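You operate a simulated robot arm through the tools that you are given. There is no shell and no other tool.

You run a simulated robot arm. Do the job below in one go: nothing can be reset, and whatever is moved stays where it is left.

JOB
Plug the sink and run warm water to about its line.
Fine: mixer dial on WARM; tap off.

Only the result counts: the job must be done as asked and must still hold three seconds after the hand-in. Knocking over, shifting, dropping, spilling or breaking anything else fails it.

ROBOT AND FRAMES
A 7-joint arm with a three-finger gripper, fixed in place. Base frame: the origin is on the floor under the middle of its stand, x ahead of it, y to its left, z up; the work surface is at about z = 78.5. Readings come in cm, degrees, newtons and seconds.
It reaches about 134.2 cm from its shoulder. Its first joint turns from -166.0 to 166.0 degrees. Payload 2.69 kg.
The TCP is the grasp point between the finger pads, 3 cm short of the fingertips. In the tool frame z runs along the fingers and y along their closing line. The gripper opens to 12.8 cm; its body begins 11.7 cm behind the TCP.
Orientation is that of the tool frame in the base frame, as a unit quaternion [x, y, z, w]. With the fingers straight down and closing along the base's y, the tool's x points along the base's -x, its y along +y and its z along -z.

CONTROLS
- The arm moves only by the tool arm_command. Its argument "targets" is a list of rows, each a list of 7 numbers: the shift along the tool's x, y, z in mm, then the turn, a rotation vector about the tool's x, y, z in degrees, then the closure, from 0 (fully open) to 1 (shut). In form: [[tx, ty, tz, wx, wy, wz, hand], ...]. A call has 1 to 20 rows; each row is the pose to reach, as a shift and turn from the pose commanded when the call began, along the tool's axes at that moment. A row lasts 0.2 s, in which the tool goes at most 5 cm and 8.6 degrees; a call with a longer step from one row to the next is refused whole, and so is a gripper value outside its range. A pose out of reach is approached as far as the arm can. The call stops where the force on the tool passes 90 N (or 10 N more than at its start, if that is more) or the arm is blocked; 0.2 s more then pass. The fingers move at their own pace (about 12.7 cm/s each) and stop on an object; they squeeze with about 35 N. The grip force told is the motor's: it shows also when the fingers shut on nothing. Time passes only in rows, and 0.2 s behind the last, so rows that repeat a pose let the fingers close. The reply holds the time, the measured pose of the TCP, the force on the tool along the base axes, the opening and the grip force, in the units named above and with some noise, with the torque about the TCP (base axes, N m) and any sound that the robot's microphone picked up.
- Cameras (640 x 400 px; columns grow to the right, rows downward): "scene" is fixed at [4.98, 65.03, 149.13]; the picture's right is [-0.19, -0.98, 0.00], its down [-0.62, 0.12, -0.77] and it looks along [0.76, -0.15, -0.63] (base axes); focal length 279 px, centre (320, 200). "wrist" rides on the gripper at [5.8, 5.4, -13.1] in the tool frame; the picture's right is [-0.68, 0.74, 0.00], its down [-0.62, -0.57, -0.55] and it looks along [-0.40, -0.37, 0.84] (tool axes); focal length 234 px, centre (320, 200). There is no depth. A picture from a camera that has moved, and an enlarged one, comes with that camera's place and axes in the base frame and with its lens.
- camera(camera): a new picture of that camera. The clock stands still meanwhile.
- move_column(by): moves the trunk up (or, below 0, down) by that many cm; the arm rides with it, the base frame stays. It gives what a move gives, with no picture.
- enlarge(camera, box): a new picture of the part [left, top, right, bottom] of that camera's present view, enlarged. The clock stands still meanwhile.
- close_job(): hands the job in; it is judged then, once.

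Places have to be worked out from the pictures, the camera data and where the tool is seen. Open the gripper and draw the arm clear of the work before you hand the job in, unless the task says otherwise.

The tools are called after "Request:" as a command line: name --pt "numbers of a row" for each row, then --argument value for the rest, lists and objects as JSON in quotes. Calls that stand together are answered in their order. arm_command: Moves the arm, as the interface text tells. Its arguments: {"type":"object","properties":{"targets":{"type":"array"}},"required":["targets"]} The other tools are called the same way: move_column (by) moves the trunk up or down; camera (camera) takes a picture; enlarge (camera, box) takes an enlarged picture of a part of a camera's view; close_job () hands the job in.

At the start:

```text
clock: 0.0
position: [51.92, 46.51, 126.44]
ee_rot: [0.0, 1.0, 0.0, 0.001]
ft_force: [0.3, -0.4, 0.3]
torque: [-0.04, 0.05, 0.0]
gripper_width: 12.8
gripper_force: 0.1
trunk travel left (down, up): [-15.0, 20.0]
```

scene: 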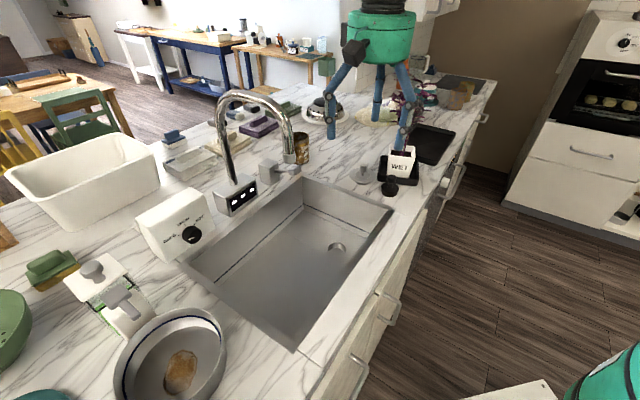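
wrist: 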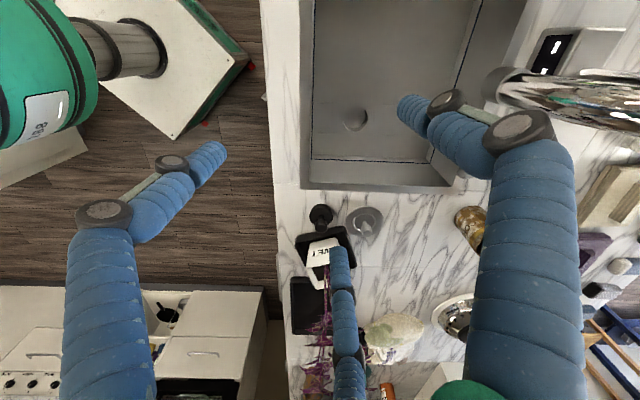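

I start by looking closely at the sink area, the mixer box, the tap and the possible plug in enlarged views.

Request:
enlarge --camera "scene" --box '[120, 80, 320, 280]'

Request:
enlarge --camera "scene" --box '[280, 100, 480, 220]'

Request:
enlarge --camera "scene" --box '[180, 170, 400, 350]'

Request:
enlarge --camera "scene" --box '[0, 230, 240, 400]'

Request:
enlarge --camera "wrist" --box '[260, 150, 460, 300]'

```text
2.00 times, centred on (220, 180) of scene
camera zoom: at [4.98, 65.03, 149.13], right [-0.19, -0.98, 0.0], down [-0.62, 0.12, -0.77], along [0.76, -0.15, -0.63], focal length 558 px, centre (520, 240)
```

zoom: 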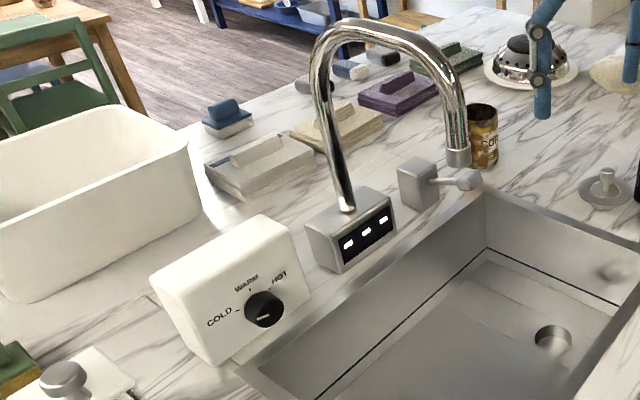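

```text
3.20 times, centred on (380, 160) of scene
camera zoom: at [4.98, 65.03, 149.13], right [-0.19, -0.98, 0.0], down [-0.62, 0.12, -0.77], along [0.76, -0.15, -0.63], focal length 893 px, centre (128, 328)
```

zoom: 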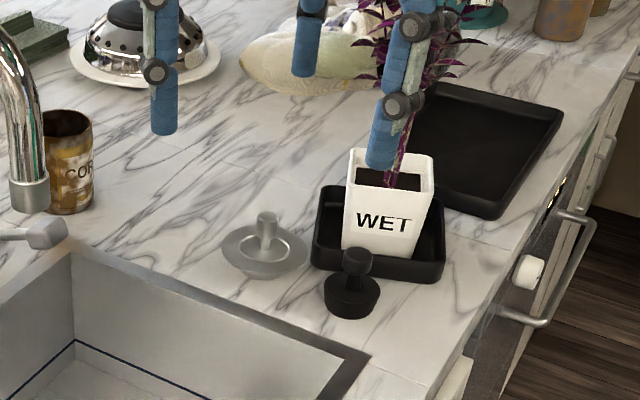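

```text
2.22 times, centred on (290, 260) of scene
camera zoom: at [4.98, 65.03, 149.13], right [-0.19, -0.98, 0.0], down [-0.62, 0.12, -0.77], along [0.76, -0.15, -0.63], focal length 620 px, centre (387, 67)
```

zoom: 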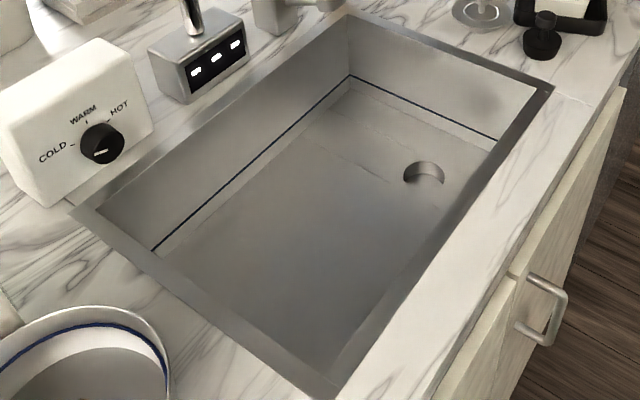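

```text
2.35 times, centred on (120, 315) of scene
camera zoom: at [4.98, 65.03, 149.13], right [-0.19, -0.98, 0.0], down [-0.62, 0.12, -0.77], along [0.76, -0.15, -0.63], focal length 657 px, centre (791, -71)
```

zoom: 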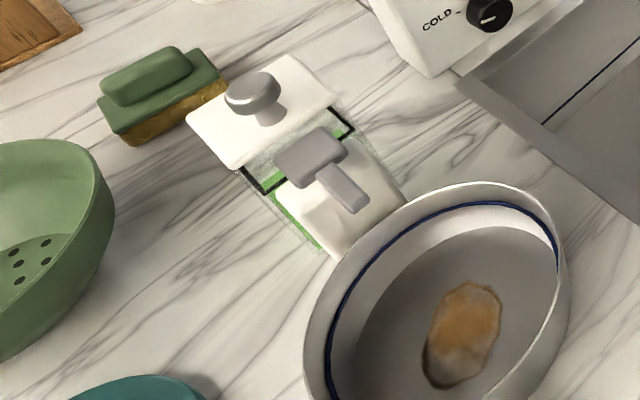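

```text
2.67 times, centred on (360, 225) of wrist
camera zoom: at [46.08, 51.98, 139.45], right [0.68, 0.74, 0.0], down [0.62, -0.57, 0.55], along [0.4, -0.37, -0.84], focal length 624 px, centre (213, 133)
```

zoom: 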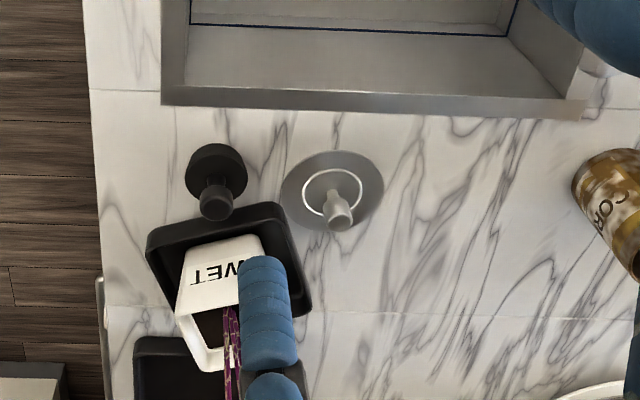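

The two cameras' sight lines only agree if the counter lies at about z = 95, not 78.5, so I will check that before getting low. First I take closer views of the dial, the tap lever, the panel and the two plug-like items.

Request:
enlarge --camera "scene" --box '[130, 180, 230, 260]'

Request:
enlarge --camera "scene" --box '[215, 130, 315, 210]'

Request:
enlarge --camera "scene" --box '[340, 140, 430, 200]'

Request:
enlarge --camera "scene" --box '[50, 240, 160, 340]'

Request:
enlarge --camera "wrist" --box '[290, 0, 520, 190]'

Request:
enlarge --camera "scene" --box '[280, 200, 380, 280]'

```text
5.00 times, centred on (180, 220) of scene
camera zoom: at [4.98, 65.03, 149.13], right [-0.19, -0.98, 0.0], down [-0.62, 0.12, -0.77], along [0.76, -0.15, -0.63], focal length 1396 px, centre (1020, 100)
```

zoom: 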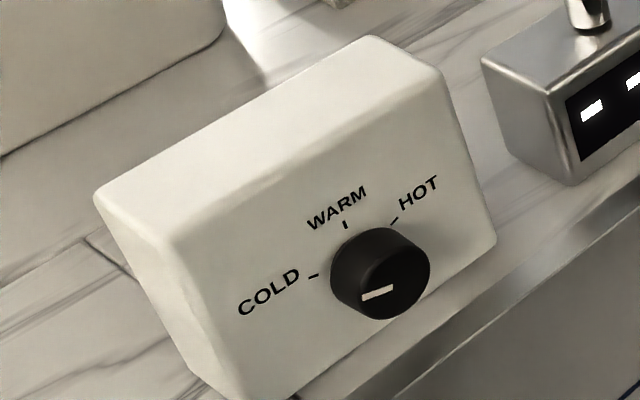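

```text
5.00 times, centred on (265, 170) of scene
camera zoom: at [4.98, 65.03, 149.13], right [-0.19, -0.98, 0.0], down [-0.62, 0.12, -0.77], along [0.76, -0.15, -0.63], focal length 1396 px, centre (595, 350)
```

zoom: 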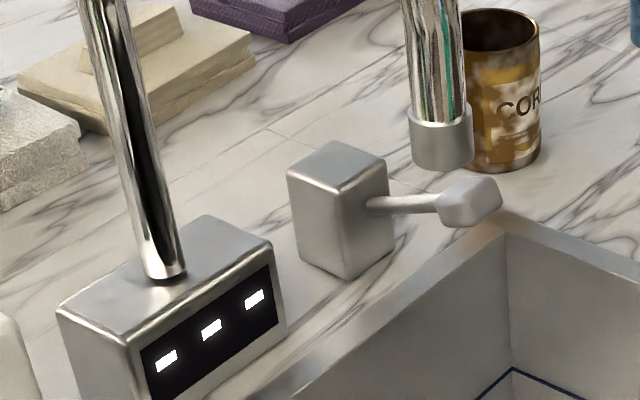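

```text
6.67 times, centred on (385, 170) of scene
camera zoom: at [4.98, 65.03, 149.13], right [-0.19, -0.98, 0.0], down [-0.62, 0.12, -0.77], along [0.76, -0.15, -0.63], focal length 1861 px, centre (-113, 400)
```

zoom: 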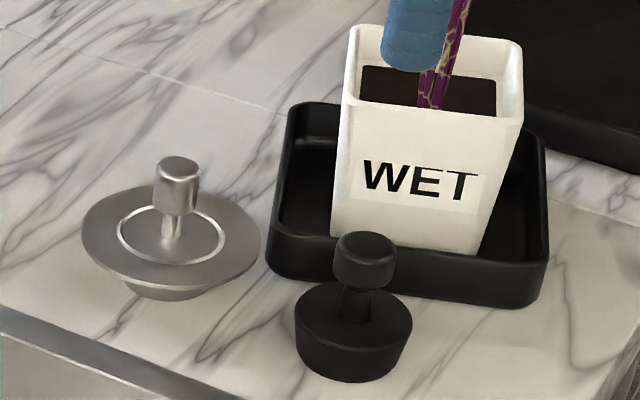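

```text
4.00 times, centred on (105, 290) of scene
camera zoom: at [4.98, 65.03, 149.13], right [-0.19, -0.98, 0.0], down [-0.62, 0.12, -0.77], along [0.76, -0.15, -0.63], focal length 1116 px, centre (1180, -160)
```

zoom: 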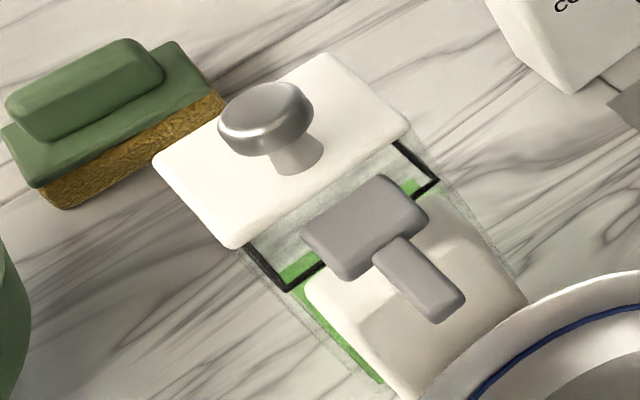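

```text
2.11 times, centred on (405, 95) of wrist
camera zoom: at [46.08, 51.98, 139.45], right [0.68, 0.74, 0.0], down [0.62, -0.57, 0.55], along [0.4, -0.37, -0.84], focal length 493 px, centre (141, 421)
```

zoom: 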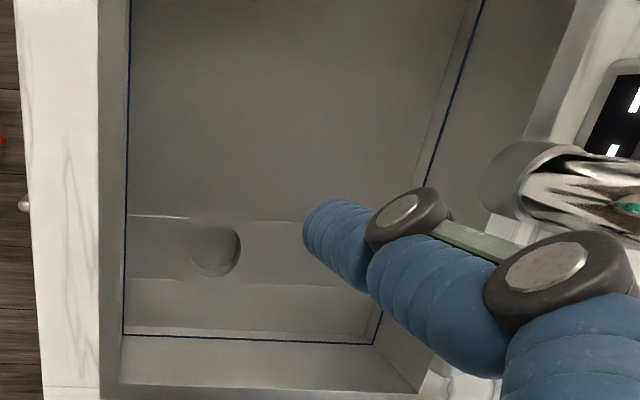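

```text
5.00 times, centred on (330, 240) of scene
camera zoom: at [4.98, 65.03, 149.13], right [-0.19, -0.98, 0.0], down [-0.62, 0.12, -0.77], along [0.76, -0.15, -0.63], focal length 1396 px, centre (270, 0)
```

zoom: 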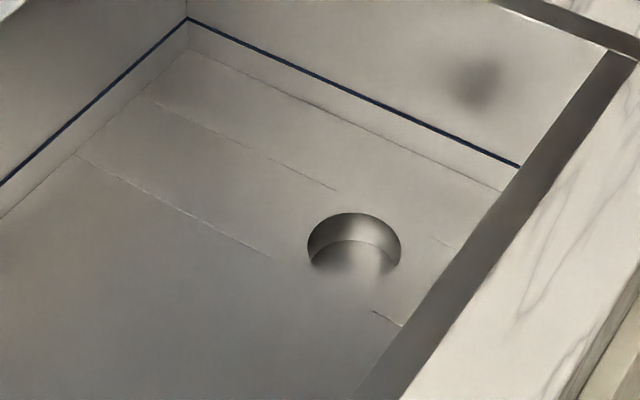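

The dial points at COLD, the tap lever is the small one beside the spout, and there are two possible plugs: a black one about 5 cm wide and a metal one with a flange of about 8.7 cm. The drain is about 6 cm wide by the triangulated heights. I move the arm sideways, still high up, to get a second wrist view and settle the heights.

Request:
arm_command --pt "20 -45 0 0 0 0 0" --pt "40 -90 0 0 0 0 0" --pt "60 -135 0 0 0 0 0" --pt "70 -180 0 0 0 0 0" --pt "70 -210 0 0 0 0 0" --pt "70 -210 0 0 0 0 0"

Request:
camera --camera "wrist"

Request:
camera --camera "scene"

```text
clock: 1.4
position: [45.21, 25.56, 126.15]
ee_rot: [0.0, 1.0, -0.001, -0.001]
ft_force: [-1.1, 0.1, 0.3]
torque: [0.05, -0.01, -0.02]
gripper_width: 12.81
gripper_force: 0.1
trunk travel left (down, up): [-15.0, 20.0]
```

```text
taken
camera wrist: at [39.4, 30.94, 139.22], right [0.68, 0.74, 0.0], down [0.62, -0.57, 0.55], along [0.4, -0.37, -0.84], focal length 234 px, centre (320, 200)
```

wrist: 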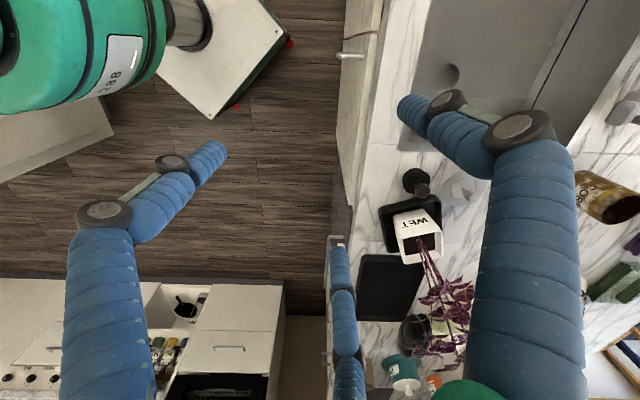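

```text
taken
```

scene: 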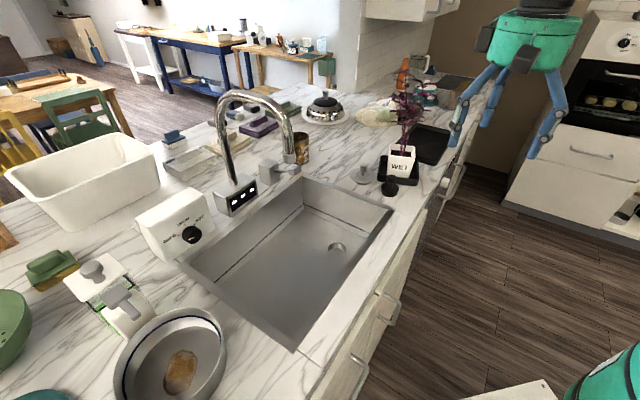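

The second wrist view puts the black plug at about (69, 30.5, 97), which agrees with the scene camera, so the counter really is near z = 96. Now I close the fingers in free air to learn how they move.

Request:
arm_command --pt "0 0 0 0 0 0 0.6" --pt "0 0 0 0 0 0 0.6" --pt "0 0 0 0 0 0 0.6" --pt "0 0 0 0 0 0 0.6"

Request:
camera --camera "wrist"

Request:
enlarge --camera "scene" --box '[430, 0, 600, 180]'

```text
clock: 2.4
position: [45.27, 25.59, 126.18]
ee_rot: [0.0, 1.0, 0.0, 0.0]
ft_force: [0.0, -0.7, -0.2]
torque: [-0.01, 0.03, 0.0]
gripper_width: 5.1
gripper_force: 0.1
trunk travel left (down, up): [-15.0, 20.0]
```

```text
taken
camera wrist: at [39.4, 31.0, 139.22], right [0.68, 0.74, 0.0], down [0.62, -0.57, 0.55], along [0.4, -0.37, -0.84], focal length 234 px, centre (320, 200)
```

wrist: 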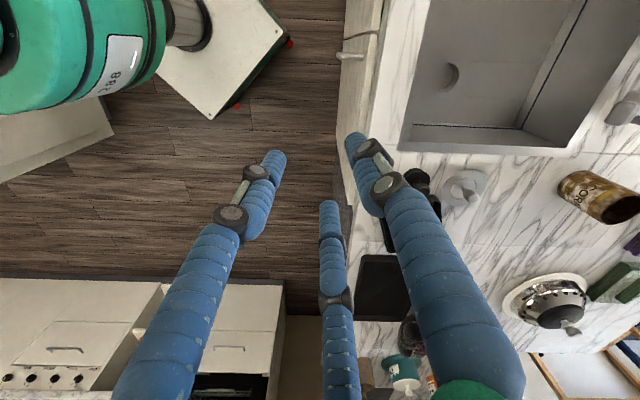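

```text
2.22 times, centred on (515, 90) of scene
camera zoom: at [4.98, 65.03, 149.13], right [-0.19, -0.98, 0.0], down [-0.62, 0.12, -0.77], along [0.76, -0.15, -0.63], focal length 620 px, centre (-113, 444)
```

zoom: 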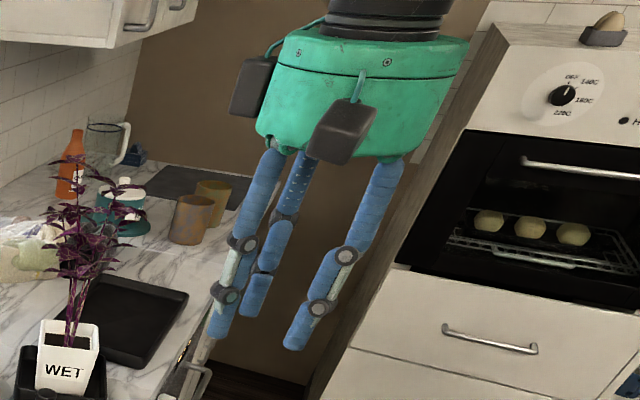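

The three fingers close radially around the TCP. Next I swing over the front of the sink and turn the wrist 90°, so the wrist camera looks at the mixer box and the tap.

Request:
arm_command --pt "9 36 0 0 0 -8 0.3" --pt "18 72 0 0 0 -16 0.3" --pt "27 108 0 0 0 -24 0.3" --pt "36 144 0 0 0 -32 0.3" --pt "45 180 0 0 0 -40 0.3" --pt "54 216 0 0 0 -48 0.3" --pt "63 252 0 0 0 -56 0.3" --pt "72 288 0 0 0 -64 0.3" --pt "81 324 0 0 0 -72 0.3" --pt "92 360 0 0 0 -80 0.3" --pt "103 394 0 0 0 -88 0.3" --pt "103 394 0 0 0 -90 0.3"

Request:
camera --camera "wrist"

Request:
camera --camera "scene"

```text
clock: 5.0
position: [34.47, 65.07, 126.41]
ee_rot: [0.708, -0.706, 0.001, 0.0]
ft_force: [0.1, 0.8, -0.3]
torque: [-0.06, -0.02, 0.02]
gripper_width: 8.94
gripper_force: 0.1
trunk travel left (down, up): [-15.0, 20.0]
```

```text
taken
camera wrist: at [28.99, 59.26, 139.37], right [-0.74, 0.68, 0.0], down [0.56, 0.62, 0.55], along [0.37, 0.4, -0.84], focal length 234 px, centre (320, 200)
```

wrist: 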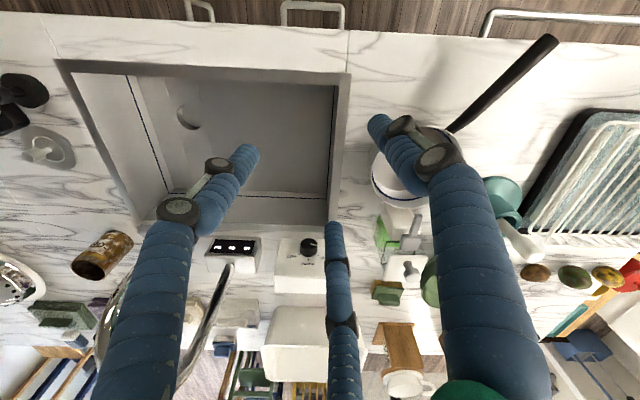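

```text
taken
```

scene: 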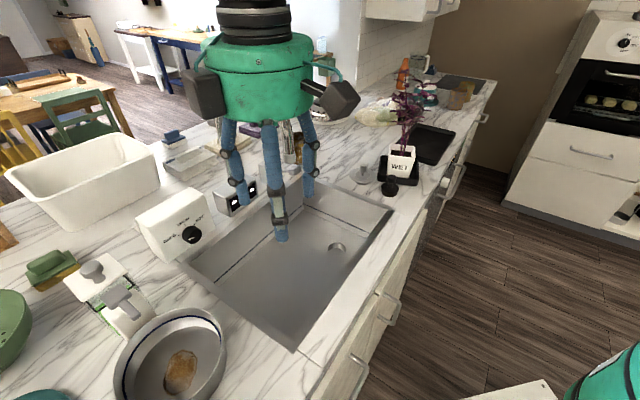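

The wrist camera now sees the mixer box, panel and sink. I enlarge those regions.

Request:
enlarge --camera "wrist" --box '[190, 190, 350, 310]'

Request:
enlarge --camera "wrist" --box '[0, 40, 200, 200]'

Request:
enlarge --camera "wrist" --box '[40, 40, 360, 240]'

```text
3.33 times, centred on (270, 250) of wrist
camera zoom: at [28.99, 59.26, 139.37], right [-0.74, 0.68, 0.0], down [0.56, 0.62, 0.55], along [0.37, 0.4, -0.84], focal length 781 px, centre (487, 33)
```

zoom: 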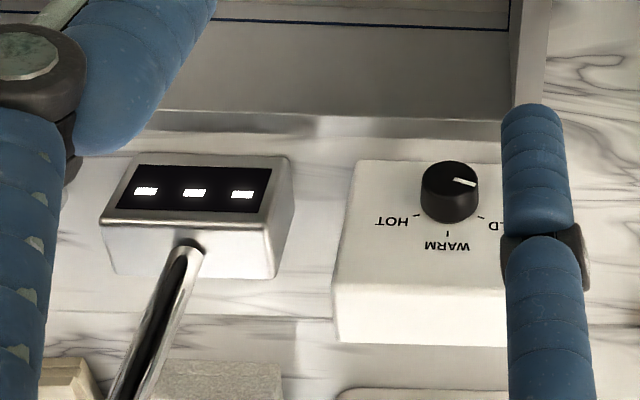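

```text
2.50 times, centred on (100, 120) of wrist
camera zoom: at [28.99, 59.26, 139.37], right [-0.74, 0.68, 0.0], down [0.56, 0.62, 0.55], along [0.37, 0.4, -0.84], focal length 585 px, centre (870, 400)
```

zoom: 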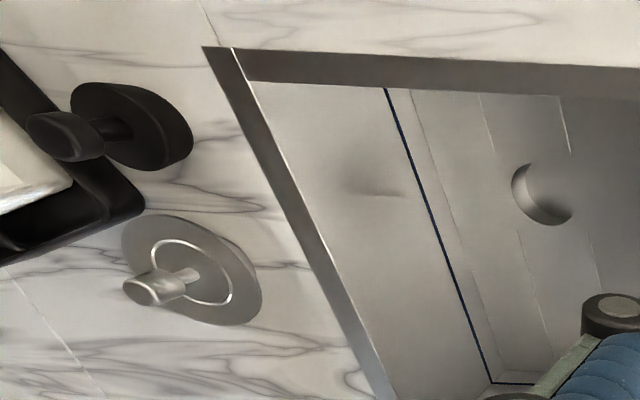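

```text
2.00 times, centred on (200, 140) of wrist
camera zoom: at [28.99, 59.26, 139.37], right [-0.74, 0.68, 0.0], down [0.56, 0.62, 0.55], along [0.37, 0.4, -0.84], focal length 468 px, centre (560, 320)
```

zoom: 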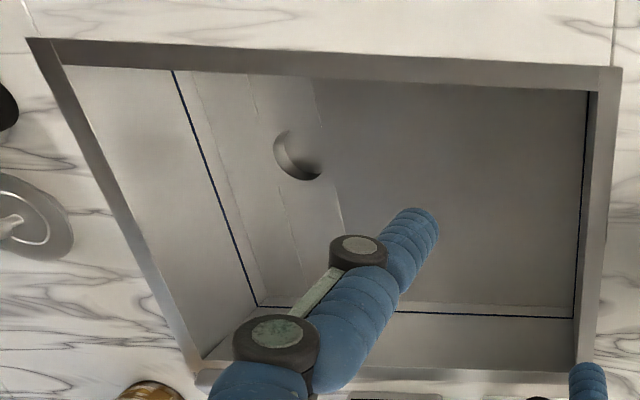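

Triangulating puts the counter at about z 95.5, running at 45° in the base frame. The knob face is near (57, 86, 99), the box face is vertical, and the dial is at COLD with WARM about 60° clockwise. I turn the wrist so the thumb will end up on top, then pitch the tool toward the box.

Request:
arm_command --pt "0 0 0 0 0 8.4 0.3" --pt "0 0 0 0 0 16.8 0.3" --pt "0 0 0 0 0 25.2 0.3" --pt "0 0 0 0 0 33.6 0.3" --pt "0 0 0 0 0 42 0.3" --pt "0 0 0 0 0 50.4 0.3" --pt "0 0 0 0 0 58.8 0.3" --pt "0 0 0 0 0 67.2 0.3" --pt "0 0 0 0 0 75.6 0.3" --pt "0 0 0 0 0 84 0.3" --pt "0 0 0 0 0 92.4 0.3" --pt "0 0 0 0 0 100.8 0.3" --pt "0 0 0 0 0 109.2 0.3" --pt "0 0 0 0 0 117.6 0.3" --pt "0 0 0 0 0 126 0.3" --pt "0 0 0 0 0 134.4 0.3" --pt "0 0 0 0 0 135 0.3"

Request:
camera --camera "scene"

Request:
camera --camera "wrist"

```text
clock: 8.6
position: [34.64, 65.01, 126.46]
ee_rot: [0.383, 0.924, 0.0, 0.0]
ft_force: [0.3, 0.3, 0.0]
torque: [0.04, 0.03, -0.01]
gripper_width: 8.93
gripper_force: 0.0
trunk travel left (down, up): [-15.0, 20.0]
```

```text
taken
```

scene: 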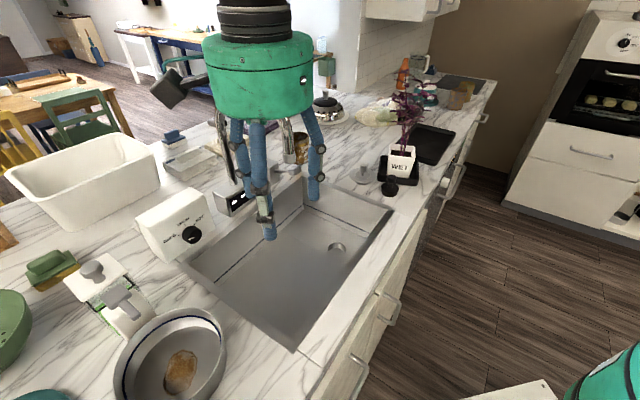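

```text
taken
camera wrist: at [34.31, 73.0, 139.45], right [1.0, 0.04, 0.0], down [0.03, -0.84, 0.55], along [0.02, -0.55, -0.84], focal length 234 px, centre (320, 200)
```

wrist: 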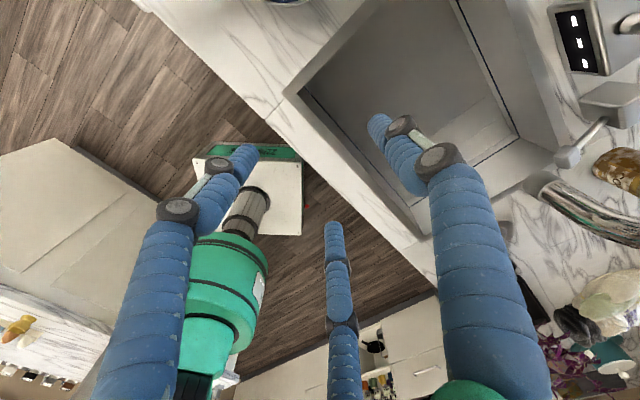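

The tool axes are now aligned with the counter. I pitch the tool 70° toward the box while staying high, and ease forward over the sink.

Request:
arm_command --pt "0 12 0 -8 0 0 0.3" --pt "0 24 0 -16 0 0 0.3" --pt "0 36 0 -24 0 0 0.3" --pt "0 48 0 -32 0 0 0.3" --pt "0 60 0 -40 0 0 0.3" --pt "0 72 0 -48 0 0 0.3" --pt "0 84 0 -56 0 0 0.3" --pt "0 96 0 -64 0 0 0.3" --pt "0 100 0 -70 0 0 0.3" --pt "0 100 0 -70 0 0 0.3"

Request:
camera --camera "scene"

Request:
camera --camera "wrist"

```text
clock: 10.8
position: [41.5, 71.96, 126.47]
ee_rot: [0.325, 0.784, 0.489, 0.202]
ft_force: [-0.6, -0.8, -0.2]
torque: [0.0, -0.01, 0.0]
gripper_width: 8.95
gripper_force: 0.0
out of reach, approached as far as the arm can: row 9, 10
trunk travel left (down, up): [-15.0, 20.0]
```

```text
taken
```

scene: 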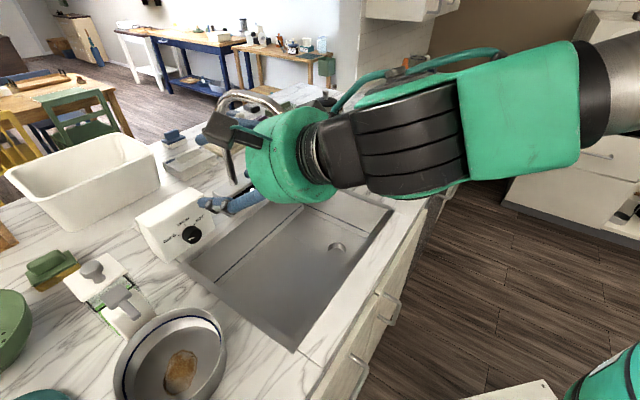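

```text
taken
camera wrist: at [30.75, 69.45, 137.01], right [0.71, -0.25, 0.66], down [-0.09, -0.96, -0.27], along [0.7, 0.13, -0.7], focal length 234 px, centre (320, 200)
```

wrist: 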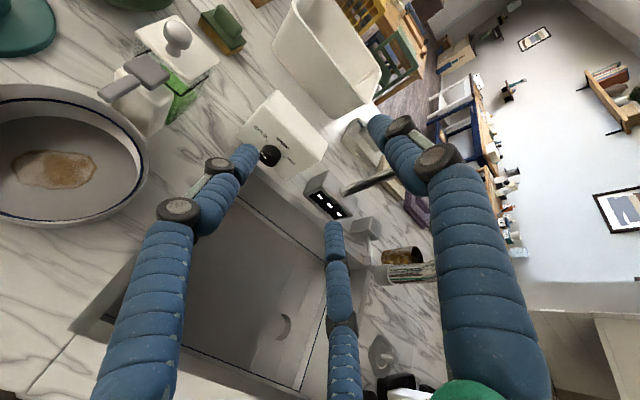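

The tool pitched to about 26° below horizontal before the arm hit its limit. I lower the trunk 10 cm, which everything clears, since a lower shoulder may allow a flatter approach.

Request:
move_column --by -10

Request:
camera --camera "scene"

Request:
enlarge --camera "wrist" --box '[220, 60, 400, 240]'

```text
clock: 12.1
position: [41.56, 71.87, 116.53]
ee_rot: [0.325, 0.784, 0.489, 0.203]
ft_force: [-1.1, 0.7, 0.5]
torque: [-0.01, 0.0, 0.01]
gripper_width: 8.97
gripper_force: 0.1
trunk travel left (down, up): [-5.0, 30.0]
```

```text
taken
```

scene: 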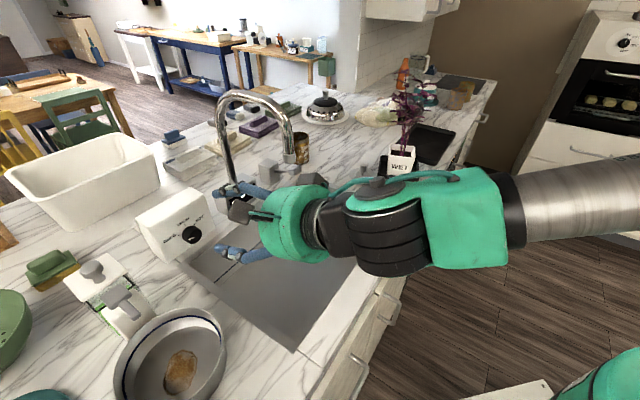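

```text
2.22 times, centred on (310, 150) of wrist
camera zoom: at [30.77, 69.47, 127.04], right [0.71, -0.25, 0.66], down [-0.09, -0.96, -0.27], along [0.7, 0.13, -0.7], focal length 520 px, centre (342, 311)
```

zoom: 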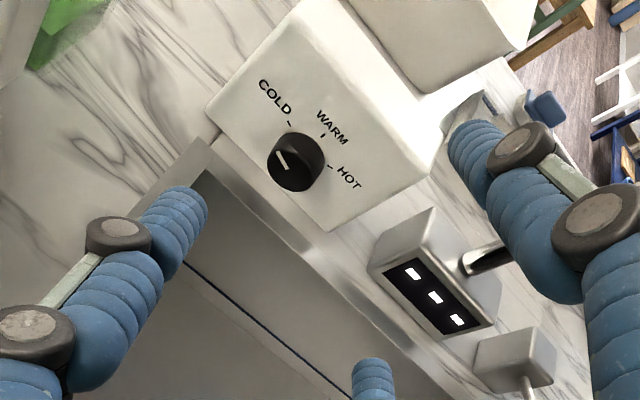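

From here the knob is clearly pointing at COLD; I put its face at about p ≈ 101 cm inward, z ≈ 99.5. I now move to a standoff about 13 cm in front of the knob and check the pose the arm reaches.

Request:
arm_command --pt "-2 -18 27 0 0 0 0.3" --pt "-5 -36 54 0 0 0 0.3" --pt "-8 -54 81 0 0 0 0.3" --pt "-10 -72 109 0 0 0 0.3" --pt "-10 -72 109 0 0 0 0.3"

Request:
camera --camera "scene"

Request:
camera --camera "wrist"

```text
clock: 13.3
position: [48.66, 77.26, 107.95]
ee_rot: [0.325, 0.797, 0.469, 0.196]
ft_force: [-0.7, 0.0, -0.2]
torque: [0.01, -0.07, -0.02]
gripper_width: 8.96
gripper_force: 0.0
out of reach, approached as far as the arm can: row 1, 2, 3, 4, 5
trunk travel left (down, up): [-5.0, 30.0]
```

```text
taken
```

scene: 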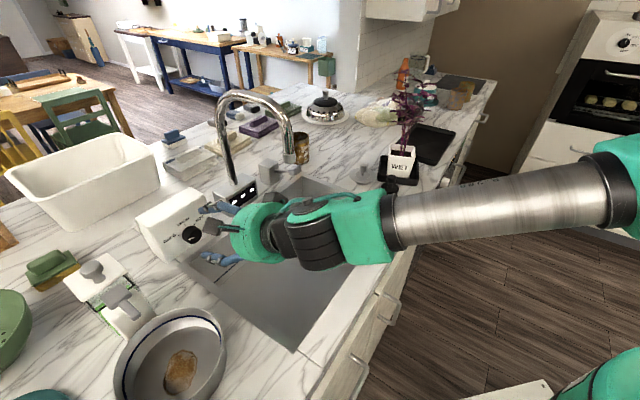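

```text
taken
camera wrist: at [38.07, 75.12, 118.76], right [0.73, -0.22, 0.65], down [-0.09, -0.97, -0.23], along [0.68, 0.11, -0.73], focal length 234 px, centre (320, 200)
```

wrist: 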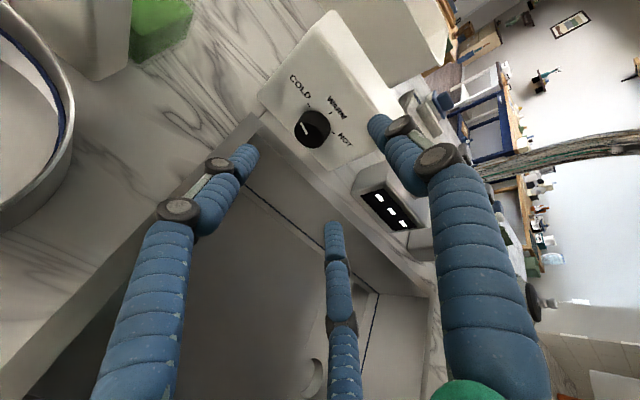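

The arm settled at about 29° below horizontal. I test in free space whether the tool can roll about its own axis from here, which turning the dial needs.

Request:
arm_command --pt "0 0 0 0 0 8 0.3" --pt "0 0 0 0 0 16 0.3" --pt "0 0 0 0 0 24 0.3" --pt "0 0 0 0 0 24 0.3"

```text
clock: 14.3
position: [51.59, 78.36, 111.83]
ee_rot: [0.478, 0.719, 0.498, 0.083]
ft_force: [1.0, -0.3, 0.6]
torque: [0.01, 0.01, 0.0]
gripper_width: 8.95
gripper_force: 0.1
out of reach, approached as far as the arm can: row 1, 2, 3, 4
trunk travel left (down, up): [-5.0, 30.0]
```

Positive roll drives the arm into its limit. I roll the other way to see whether that frees it.

Request:
arm_command --pt "0 0 0 0 0 -8 0.3" --pt "0 0 0 0 0 -16 0.3" --pt "0 0 0 0 0 -24 0.3" --pt "0 0 0 0 0 -32 0.3" --pt "0 0 0 0 0 -40 0.3" --pt "0 0 0 0 0 -48 0.3" --pt "0 0 0 0 0 -48 0.3"

```text
clock: 15.9
position: [51.5, 78.28, 111.68]
ee_rot: [0.143, 0.852, 0.42, 0.278]
ft_force: [-0.4, 0.6, 0.7]
torque: [-0.02, 0.03, 0.04]
gripper_width: 8.95
gripper_force: 0.1
trunk travel left (down, up): [-5.0, 30.0]
```

Negative roll frees it, and the pose is now fully reachable. I try flattening the pitch by 16° from this roll.

Request:
arm_command --pt "0 0 0 -7.2 -3.4 -0.2 0.3" --pt "0 0 0 -14.5 -6.7 -0.5 0.3" --pt "0 0 0 -14.5 -6.7 -0.5 0.3"

Request:
camera --camera "scene"

Request:
camera --camera "wrist"

```text
clock: 16.7
position: [51.58, 79.58, 113.58]
ee_rot: [0.134, 0.803, 0.48, 0.327]
ft_force: [0.4, 0.3, -0.3]
torque: [0.0, 0.02, 0.0]
gripper_width: 8.93
gripper_force: 0.0
out of reach, approached as far as the arm can: row 2, 3
trunk travel left (down, up): [-5.0, 30.0]
```

```text
taken
```

scene: 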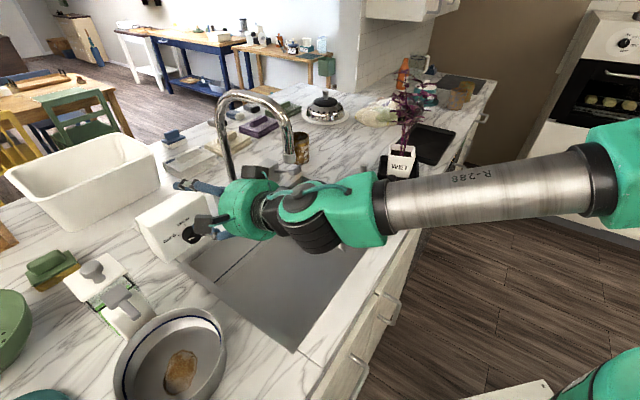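

```text
taken
camera wrist: at [38.18, 76.4, 120.06], right [0.43, 0.01, 0.9], down [0.16, -0.99, -0.06], along [0.89, 0.17, -0.43], focal length 234 px, centre (320, 200)
```

wrist: 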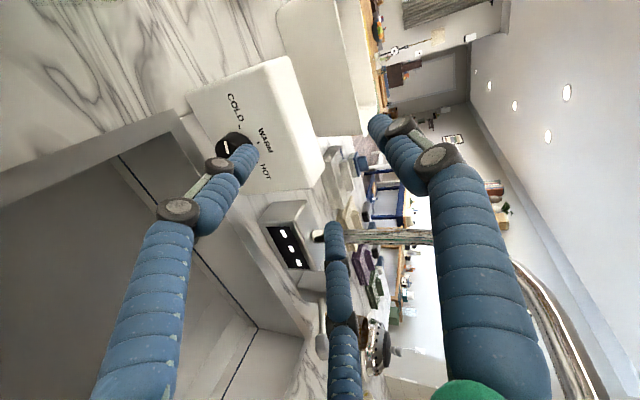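

At this roll the arm reaches about 19° below horizontal, so the limit is mostly the roll joint. By the three-finger symmetry I can put finger B on top instead of the thumb, which moves roll 95° away from the limit. I do that here in free space.

Request:
arm_command --pt "0 0 0 0 0 -8 0.3" --pt "0 0 0 0 0 -16 0.3" --pt "0 0 0 0 0 -24 0.3" --pt "0 0 0 0 0 -32 0.3" --pt "0 0 0 0 0 -40 0.3" --pt "0 0 0 0 0 -48 0.3" --pt "0 0 0 0 0 -56 0.3" --pt "0 0 0 0 0 -64 0.3" --pt "0 0 0 0 0 -72 0.3" --pt "0 0 0 0 0 -80 0.3" --pt "0 0 0 0 0 -88 0.3" --pt "0 0 0 0 0 -95 0.3" --pt "0 0 0 0 0 -95 0.3"

Request:
camera --camera "scene"

Request:
camera --camera "wrist"

```text
clock: 19.5
position: [51.74, 79.31, 113.42]
ee_rot: [-0.501, 0.641, 0.083, 0.576]
ft_force: [-0.5, -0.1, 0.1]
torque: [-0.01, -0.01, 0.0]
gripper_width: 8.94
gripper_force: 0.0
trunk travel left (down, up): [-5.0, 30.0]
```

```text
taken
```

scene: 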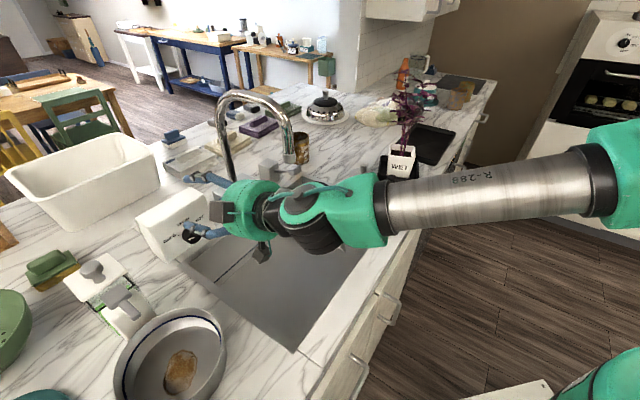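

```text
taken
camera wrist: at [40.11, 69.8, 110.2], right [-0.65, 0.73, 0.21], down [-0.04, -0.31, 0.95], along [0.75, 0.61, 0.23], focal length 234 px, centre (320, 200)
```

wrist: 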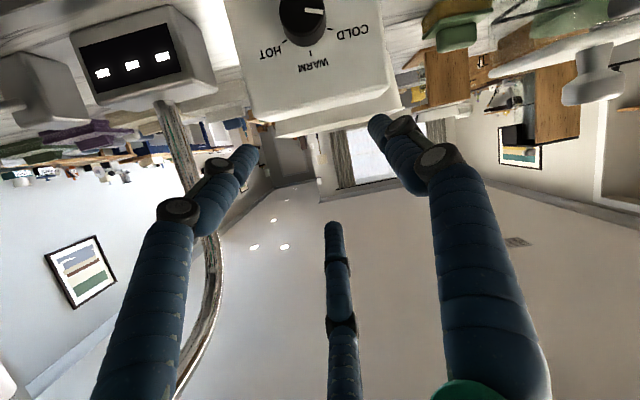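

Rolled like this the arm is free again, with finger B on top and the wrist camera below. I descend to a standoff in front of the knob at about 14° pitch.

Request:
arm_command --pt "23 16 7 0.6 -1.1 0 0.3" --pt "46 32 15 1.2 -2.2 0 0.3" --pt "69 47 22 1.9 -3.2 -0.1 0.3" --pt "92 63 30 2.5 -4.3 -0.1 0.3" --pt "92 63 30 2.5 -4.3 -0.1 0.3"

Request:
camera --camera "scene"

Request:
camera --camera "wrist"

```text
clock: 20.7
position: [50.62, 79.62, 101.96]
ee_rot: [-0.485, 0.621, 0.087, 0.609]
ft_force: [0.4, -0.3, -0.4]
torque: [0.04, -0.01, -0.04]
gripper_width: 8.94
gripper_force: 0.0
trunk travel left (down, up): [-5.0, 30.0]
```

```text
taken
```

scene: 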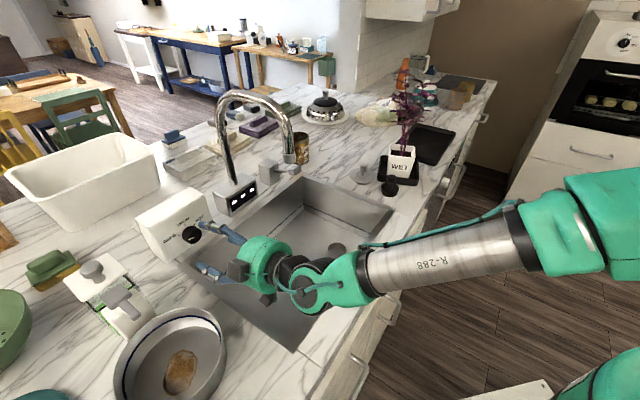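

```text
taken
camera wrist: at [39.18, 70.28, 97.47], right [-0.67, 0.71, 0.21], down [-0.1, -0.37, 0.92], along [0.74, 0.6, 0.32], focal length 234 px, centre (320, 200)
```

wrist: 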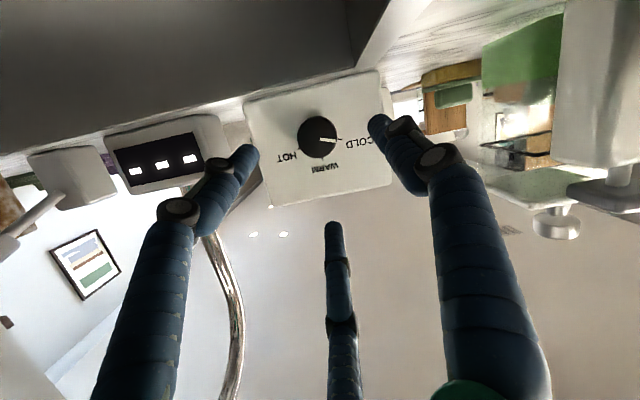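

The standoff is reached with good clearance, and the dial is in clear view (upside down). I enlarge it to measure the knob against the fingers.

Request:
enlarge --camera "wrist" --box '[230, 60, 410, 220]'

Request:
enlarge --camera "scene" --box '[130, 180, 310, 330]'

```text
2.50 times, centred on (320, 140) of wrist
camera zoom: at [39.18, 70.28, 97.47], right [-0.67, 0.71, 0.21], down [-0.1, -0.37, 0.92], along [0.74, 0.6, 0.32], focal length 585 px, centre (320, 350)
```

zoom: 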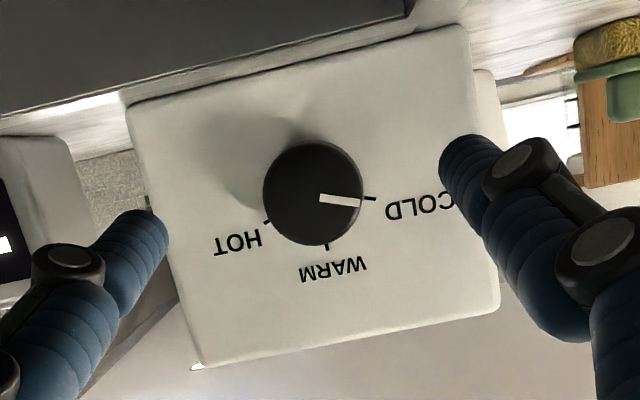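

```text
2.67 times, centred on (220, 255) of scene
camera zoom: at [4.98, 65.03, 149.13], right [-0.19, -0.98, 0.0], down [-0.62, 0.12, -0.77], along [0.76, -0.15, -0.63], focal length 744 px, centre (587, 53)
```

zoom: 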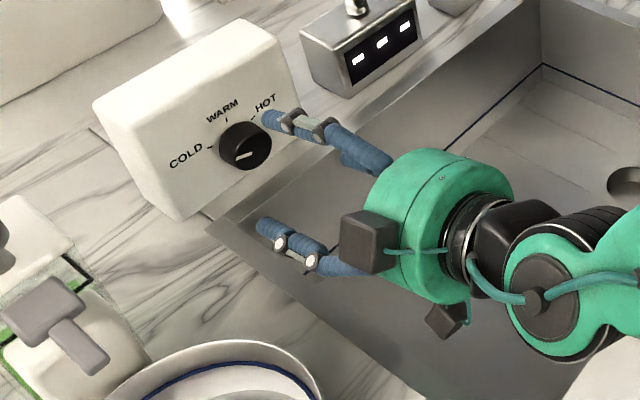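

I put the knob centre at q ≈ 20.6 (left along the counter) and z ≈ 99.1, with WARM about 69° clockwise from COLD. I set the start roll, lean the gripper slightly right to keep the camera off the sink wall, and narrow the fingers to about 5.4 cm before advancing.

Request:
arm_command --pt "2.5 -2 0 -1.3 -0.5 -5 0.58" --pt "4.9 -4 0.4 -2.6 -0.9 -10 0.58" --pt "4.9 -4 0.4 -2.6 -0.9 -10 0.58" --pt "4.9 -4 0.4 -2.6 -0.9 -10 0.58"

Request:
enlarge --camera "wrist" --box '[230, 60, 410, 220]'

Request:
enlarge --camera "scene" --box '[130, 180, 310, 330]'

```text
clock: 21.7
position: [50.83, 79.12, 101.81]
ee_rot: [-0.551, 0.569, 0.051, 0.608]
ft_force: [-0.6, 0.4, -0.1]
torque: [0.01, 0.0, 0.01]
gripper_width: 5.4
gripper_force: 0.1
trunk travel left (down, up): [-5.0, 30.0]
```

```text
2.50 times, centred on (320, 140) of wrist
camera zoom: at [40.89, 68.36, 97.36], right [-0.74, 0.67, 0.06], down [-0.17, -0.27, 0.95], along [0.65, 0.69, 0.32], focal length 585 px, centre (320, 350)
```

zoom: 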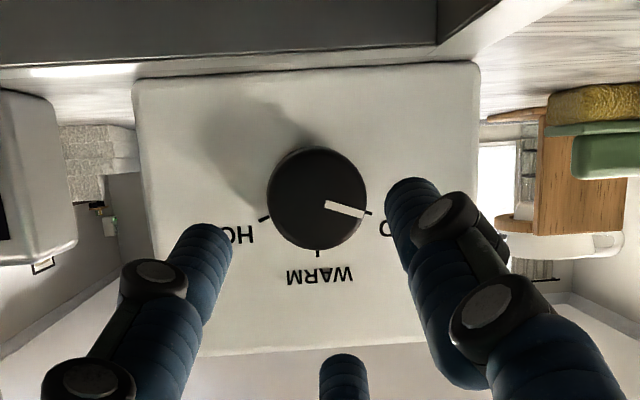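

```text
2.67 times, centred on (220, 255) of scene
camera zoom: at [4.98, 65.03, 149.13], right [-0.19, -0.98, 0.0], down [-0.62, 0.12, -0.77], along [0.76, -0.15, -0.63], focal length 744 px, centre (587, 53)
```

zoom: 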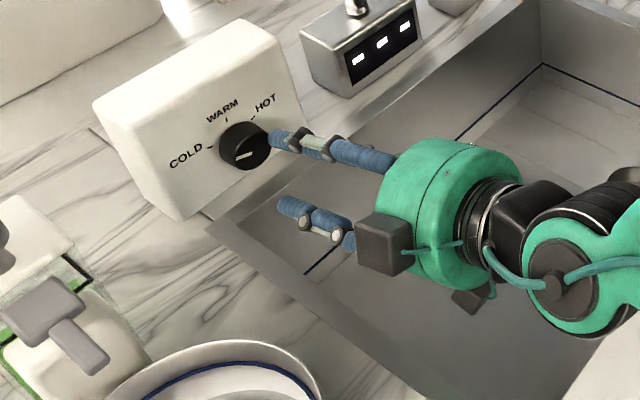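

The alignment looks good: the knob centre lies on the tool axis to within a few millimetres. I advance along the axis in two stages, checking halfway.

Request:
arm_command --pt "0.3 -0.4 15 0 0 0 0.58" --pt "0.6 -0.7 30 0 0 0 0.58" --pt "0.9 -1 45 0 0 0 0.58" --pt "0.9 -1 52 0 0 0 0.58"

Request:
enlarge --camera "wrist" --box '[230, 60, 410, 220]'

Request:
enlarge --camera "scene" --box '[130, 180, 310, 330]'

```text
clock: 22.7
position: [54.37, 82.72, 100.21]
ee_rot: [-0.551, 0.569, 0.052, 0.608]
ft_force: [0.4, 0.3, 0.1]
torque: [0.04, 0.0, 0.02]
gripper_width: 5.39
gripper_force: 0.0
trunk travel left (down, up): [-5.0, 30.0]
```

```text
2.50 times, centred on (320, 140) of wrist
camera zoom: at [44.37, 71.96, 95.84], right [-0.74, 0.67, 0.06], down [-0.17, -0.27, 0.95], along [0.65, 0.69, 0.32], focal length 585 px, centre (320, 350)
```

zoom: 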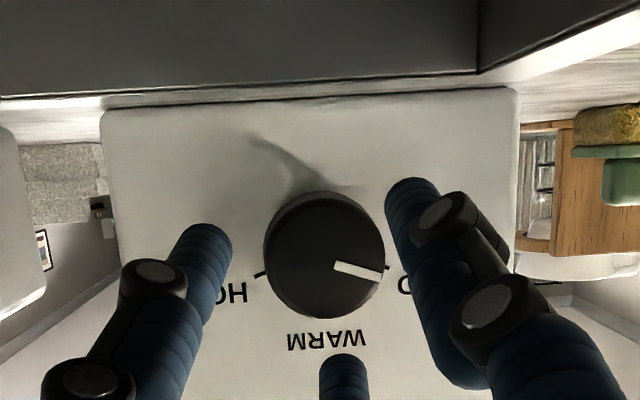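

```text
2.67 times, centred on (220, 255) of scene
camera zoom: at [4.98, 65.03, 149.13], right [-0.19, -0.98, 0.0], down [-0.62, 0.12, -0.77], along [0.76, -0.15, -0.63], focal length 744 px, centre (587, 53)
```

zoom: 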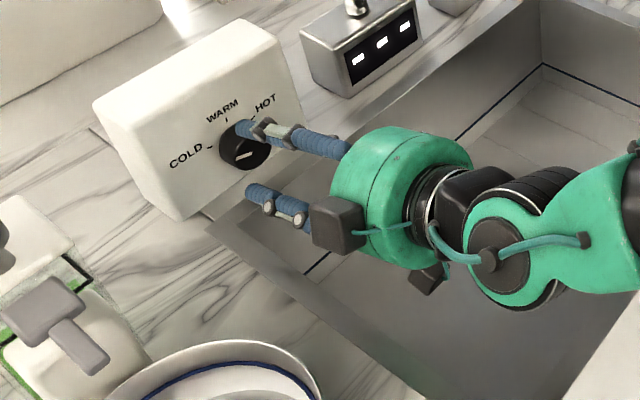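

Concentric to within 2 mm. I advance another 2 cm.

Request:
arm_command --pt "0 0 10 0 0 0 0.58" --pt "0 0 20 0 0 0 0.58" --pt "0 0 20 0 0 0 0.58"

Request:
enlarge --camera "wrist" --box '[230, 60, 410, 220]'

Request:
enlarge --camera "scene" --box '[150, 190, 250, 280]'

```text
clock: 23.5
position: [55.63, 84.11, 99.78]
ee_rot: [-0.551, 0.569, 0.051, 0.609]
ft_force: [-0.1, 0.8, 0.1]
torque: [-0.01, 0.02, -0.02]
gripper_width: 5.39
gripper_force: 0.0
trunk travel left (down, up): [-5.0, 30.0]
```

```text
2.50 times, centred on (320, 140) of wrist
camera zoom: at [45.58, 73.41, 95.39], right [-0.74, 0.67, 0.06], down [-0.17, -0.27, 0.95], along [0.65, 0.69, 0.32], focal length 585 px, centre (320, 350)
```

zoom: 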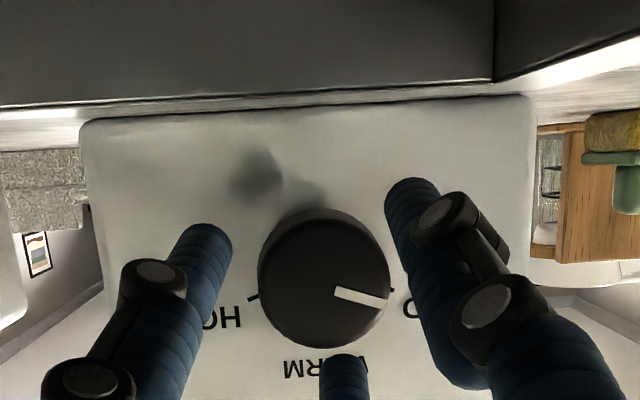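

```text
4.44 times, centred on (200, 235) of scene
camera zoom: at [4.98, 65.03, 149.13], right [-0.19, -0.98, 0.0], down [-0.62, 0.12, -0.77], along [0.76, -0.15, -0.63], focal length 1240 px, centre (853, 44)
```

zoom: 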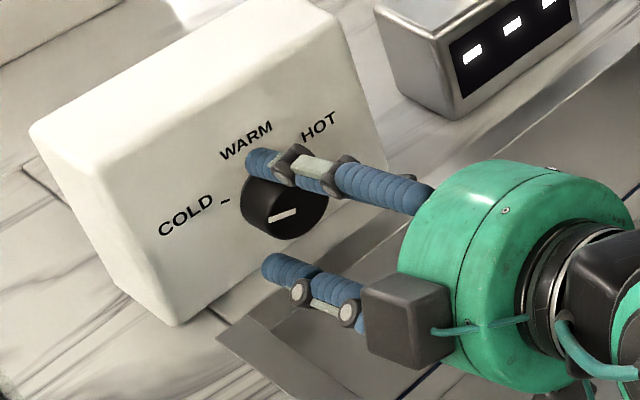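

Fingers now surround the knob with no contact. I check the whole-arm clearance before flattening the pitch a little, so the lower fingers engage deeper.

Request:
camera --camera "scene"

Request:
camera --camera "wrist"

```text
taken
```

scene: 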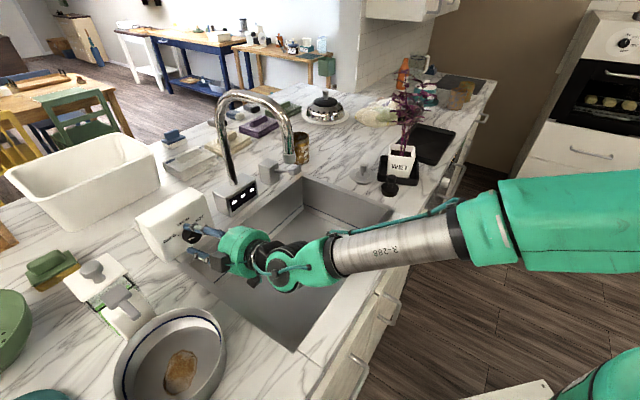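

```text
taken
camera wrist: at [45.58, 73.41, 95.39], right [-0.74, 0.67, 0.06], down [-0.17, -0.27, 0.95], along [0.65, 0.69, 0.32], focal length 234 px, centre (320, 200)
```

wrist: 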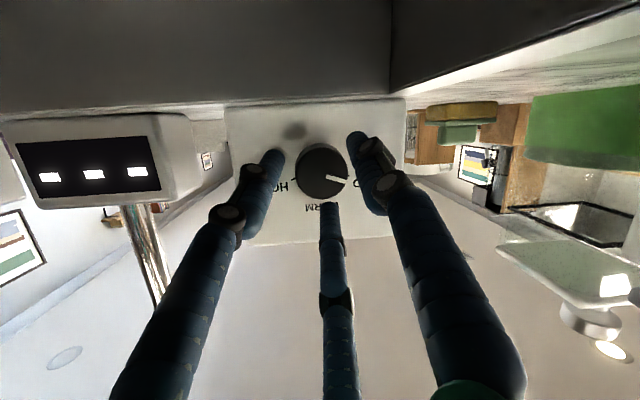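

The wrist sits about 6 cm clear of the front rim, so I flatten the pitch by 5° and advance another 9 mm to engage the knob, watching the force.

Request:
arm_command --pt "0.6 1.6 0 3.2 -3.8 0 0.58" --pt "0.6 1.6 3 3.2 -3.8 0 0.58" --pt "0.6 1.6 6 3.2 -3.8 0 0.58" --pt "0.6 1.6 9 3.2 -3.8 0 0.58" --pt "0.6 1.6 9 3.2 -3.8 0 0.58"

Request:
enlarge --camera "wrist" --box '[230, 60, 410, 220]'

Request:
enlarge --camera "scene" --box '[150, 190, 250, 280]'

```text
clock: 24.7
position: [55.84, 84.96, 99.47]
ee_rot: [-0.531, 0.55, 0.054, 0.642]
ft_force: [-0.8, -0.5, 0.6]
torque: [-0.02, 0.01, -0.02]
gripper_width: 5.36
gripper_force: 0.0
trunk travel left (down, up): [-5.0, 30.0]
```

```text
2.50 times, centred on (320, 140) of wrist
camera zoom: at [46.26, 74.5, 93.81], right [-0.75, 0.66, 0.06], down [-0.23, -0.33, 0.92], along [0.63, 0.67, 0.4], focal length 585 px, centre (320, 350)
```

zoom: 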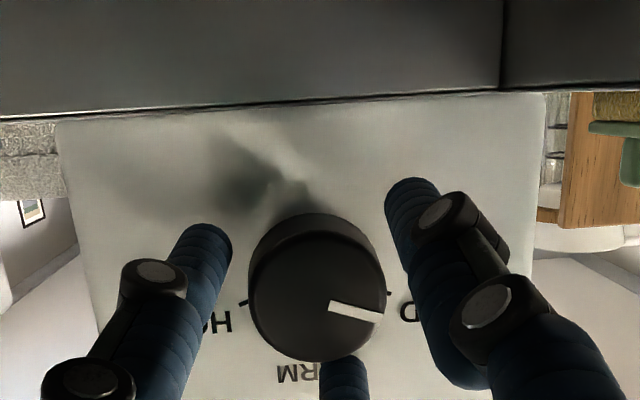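

```text
4.44 times, centred on (200, 235) of scene
camera zoom: at [4.98, 65.03, 149.13], right [-0.19, -0.98, 0.0], down [-0.62, 0.12, -0.77], along [0.76, -0.15, -0.63], focal length 1240 px, centre (853, 44)
```

zoom: 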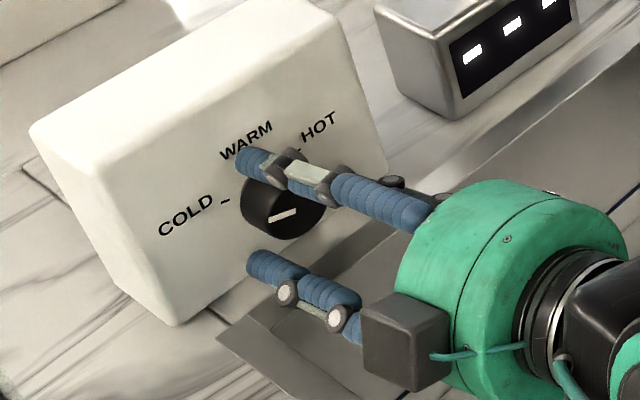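

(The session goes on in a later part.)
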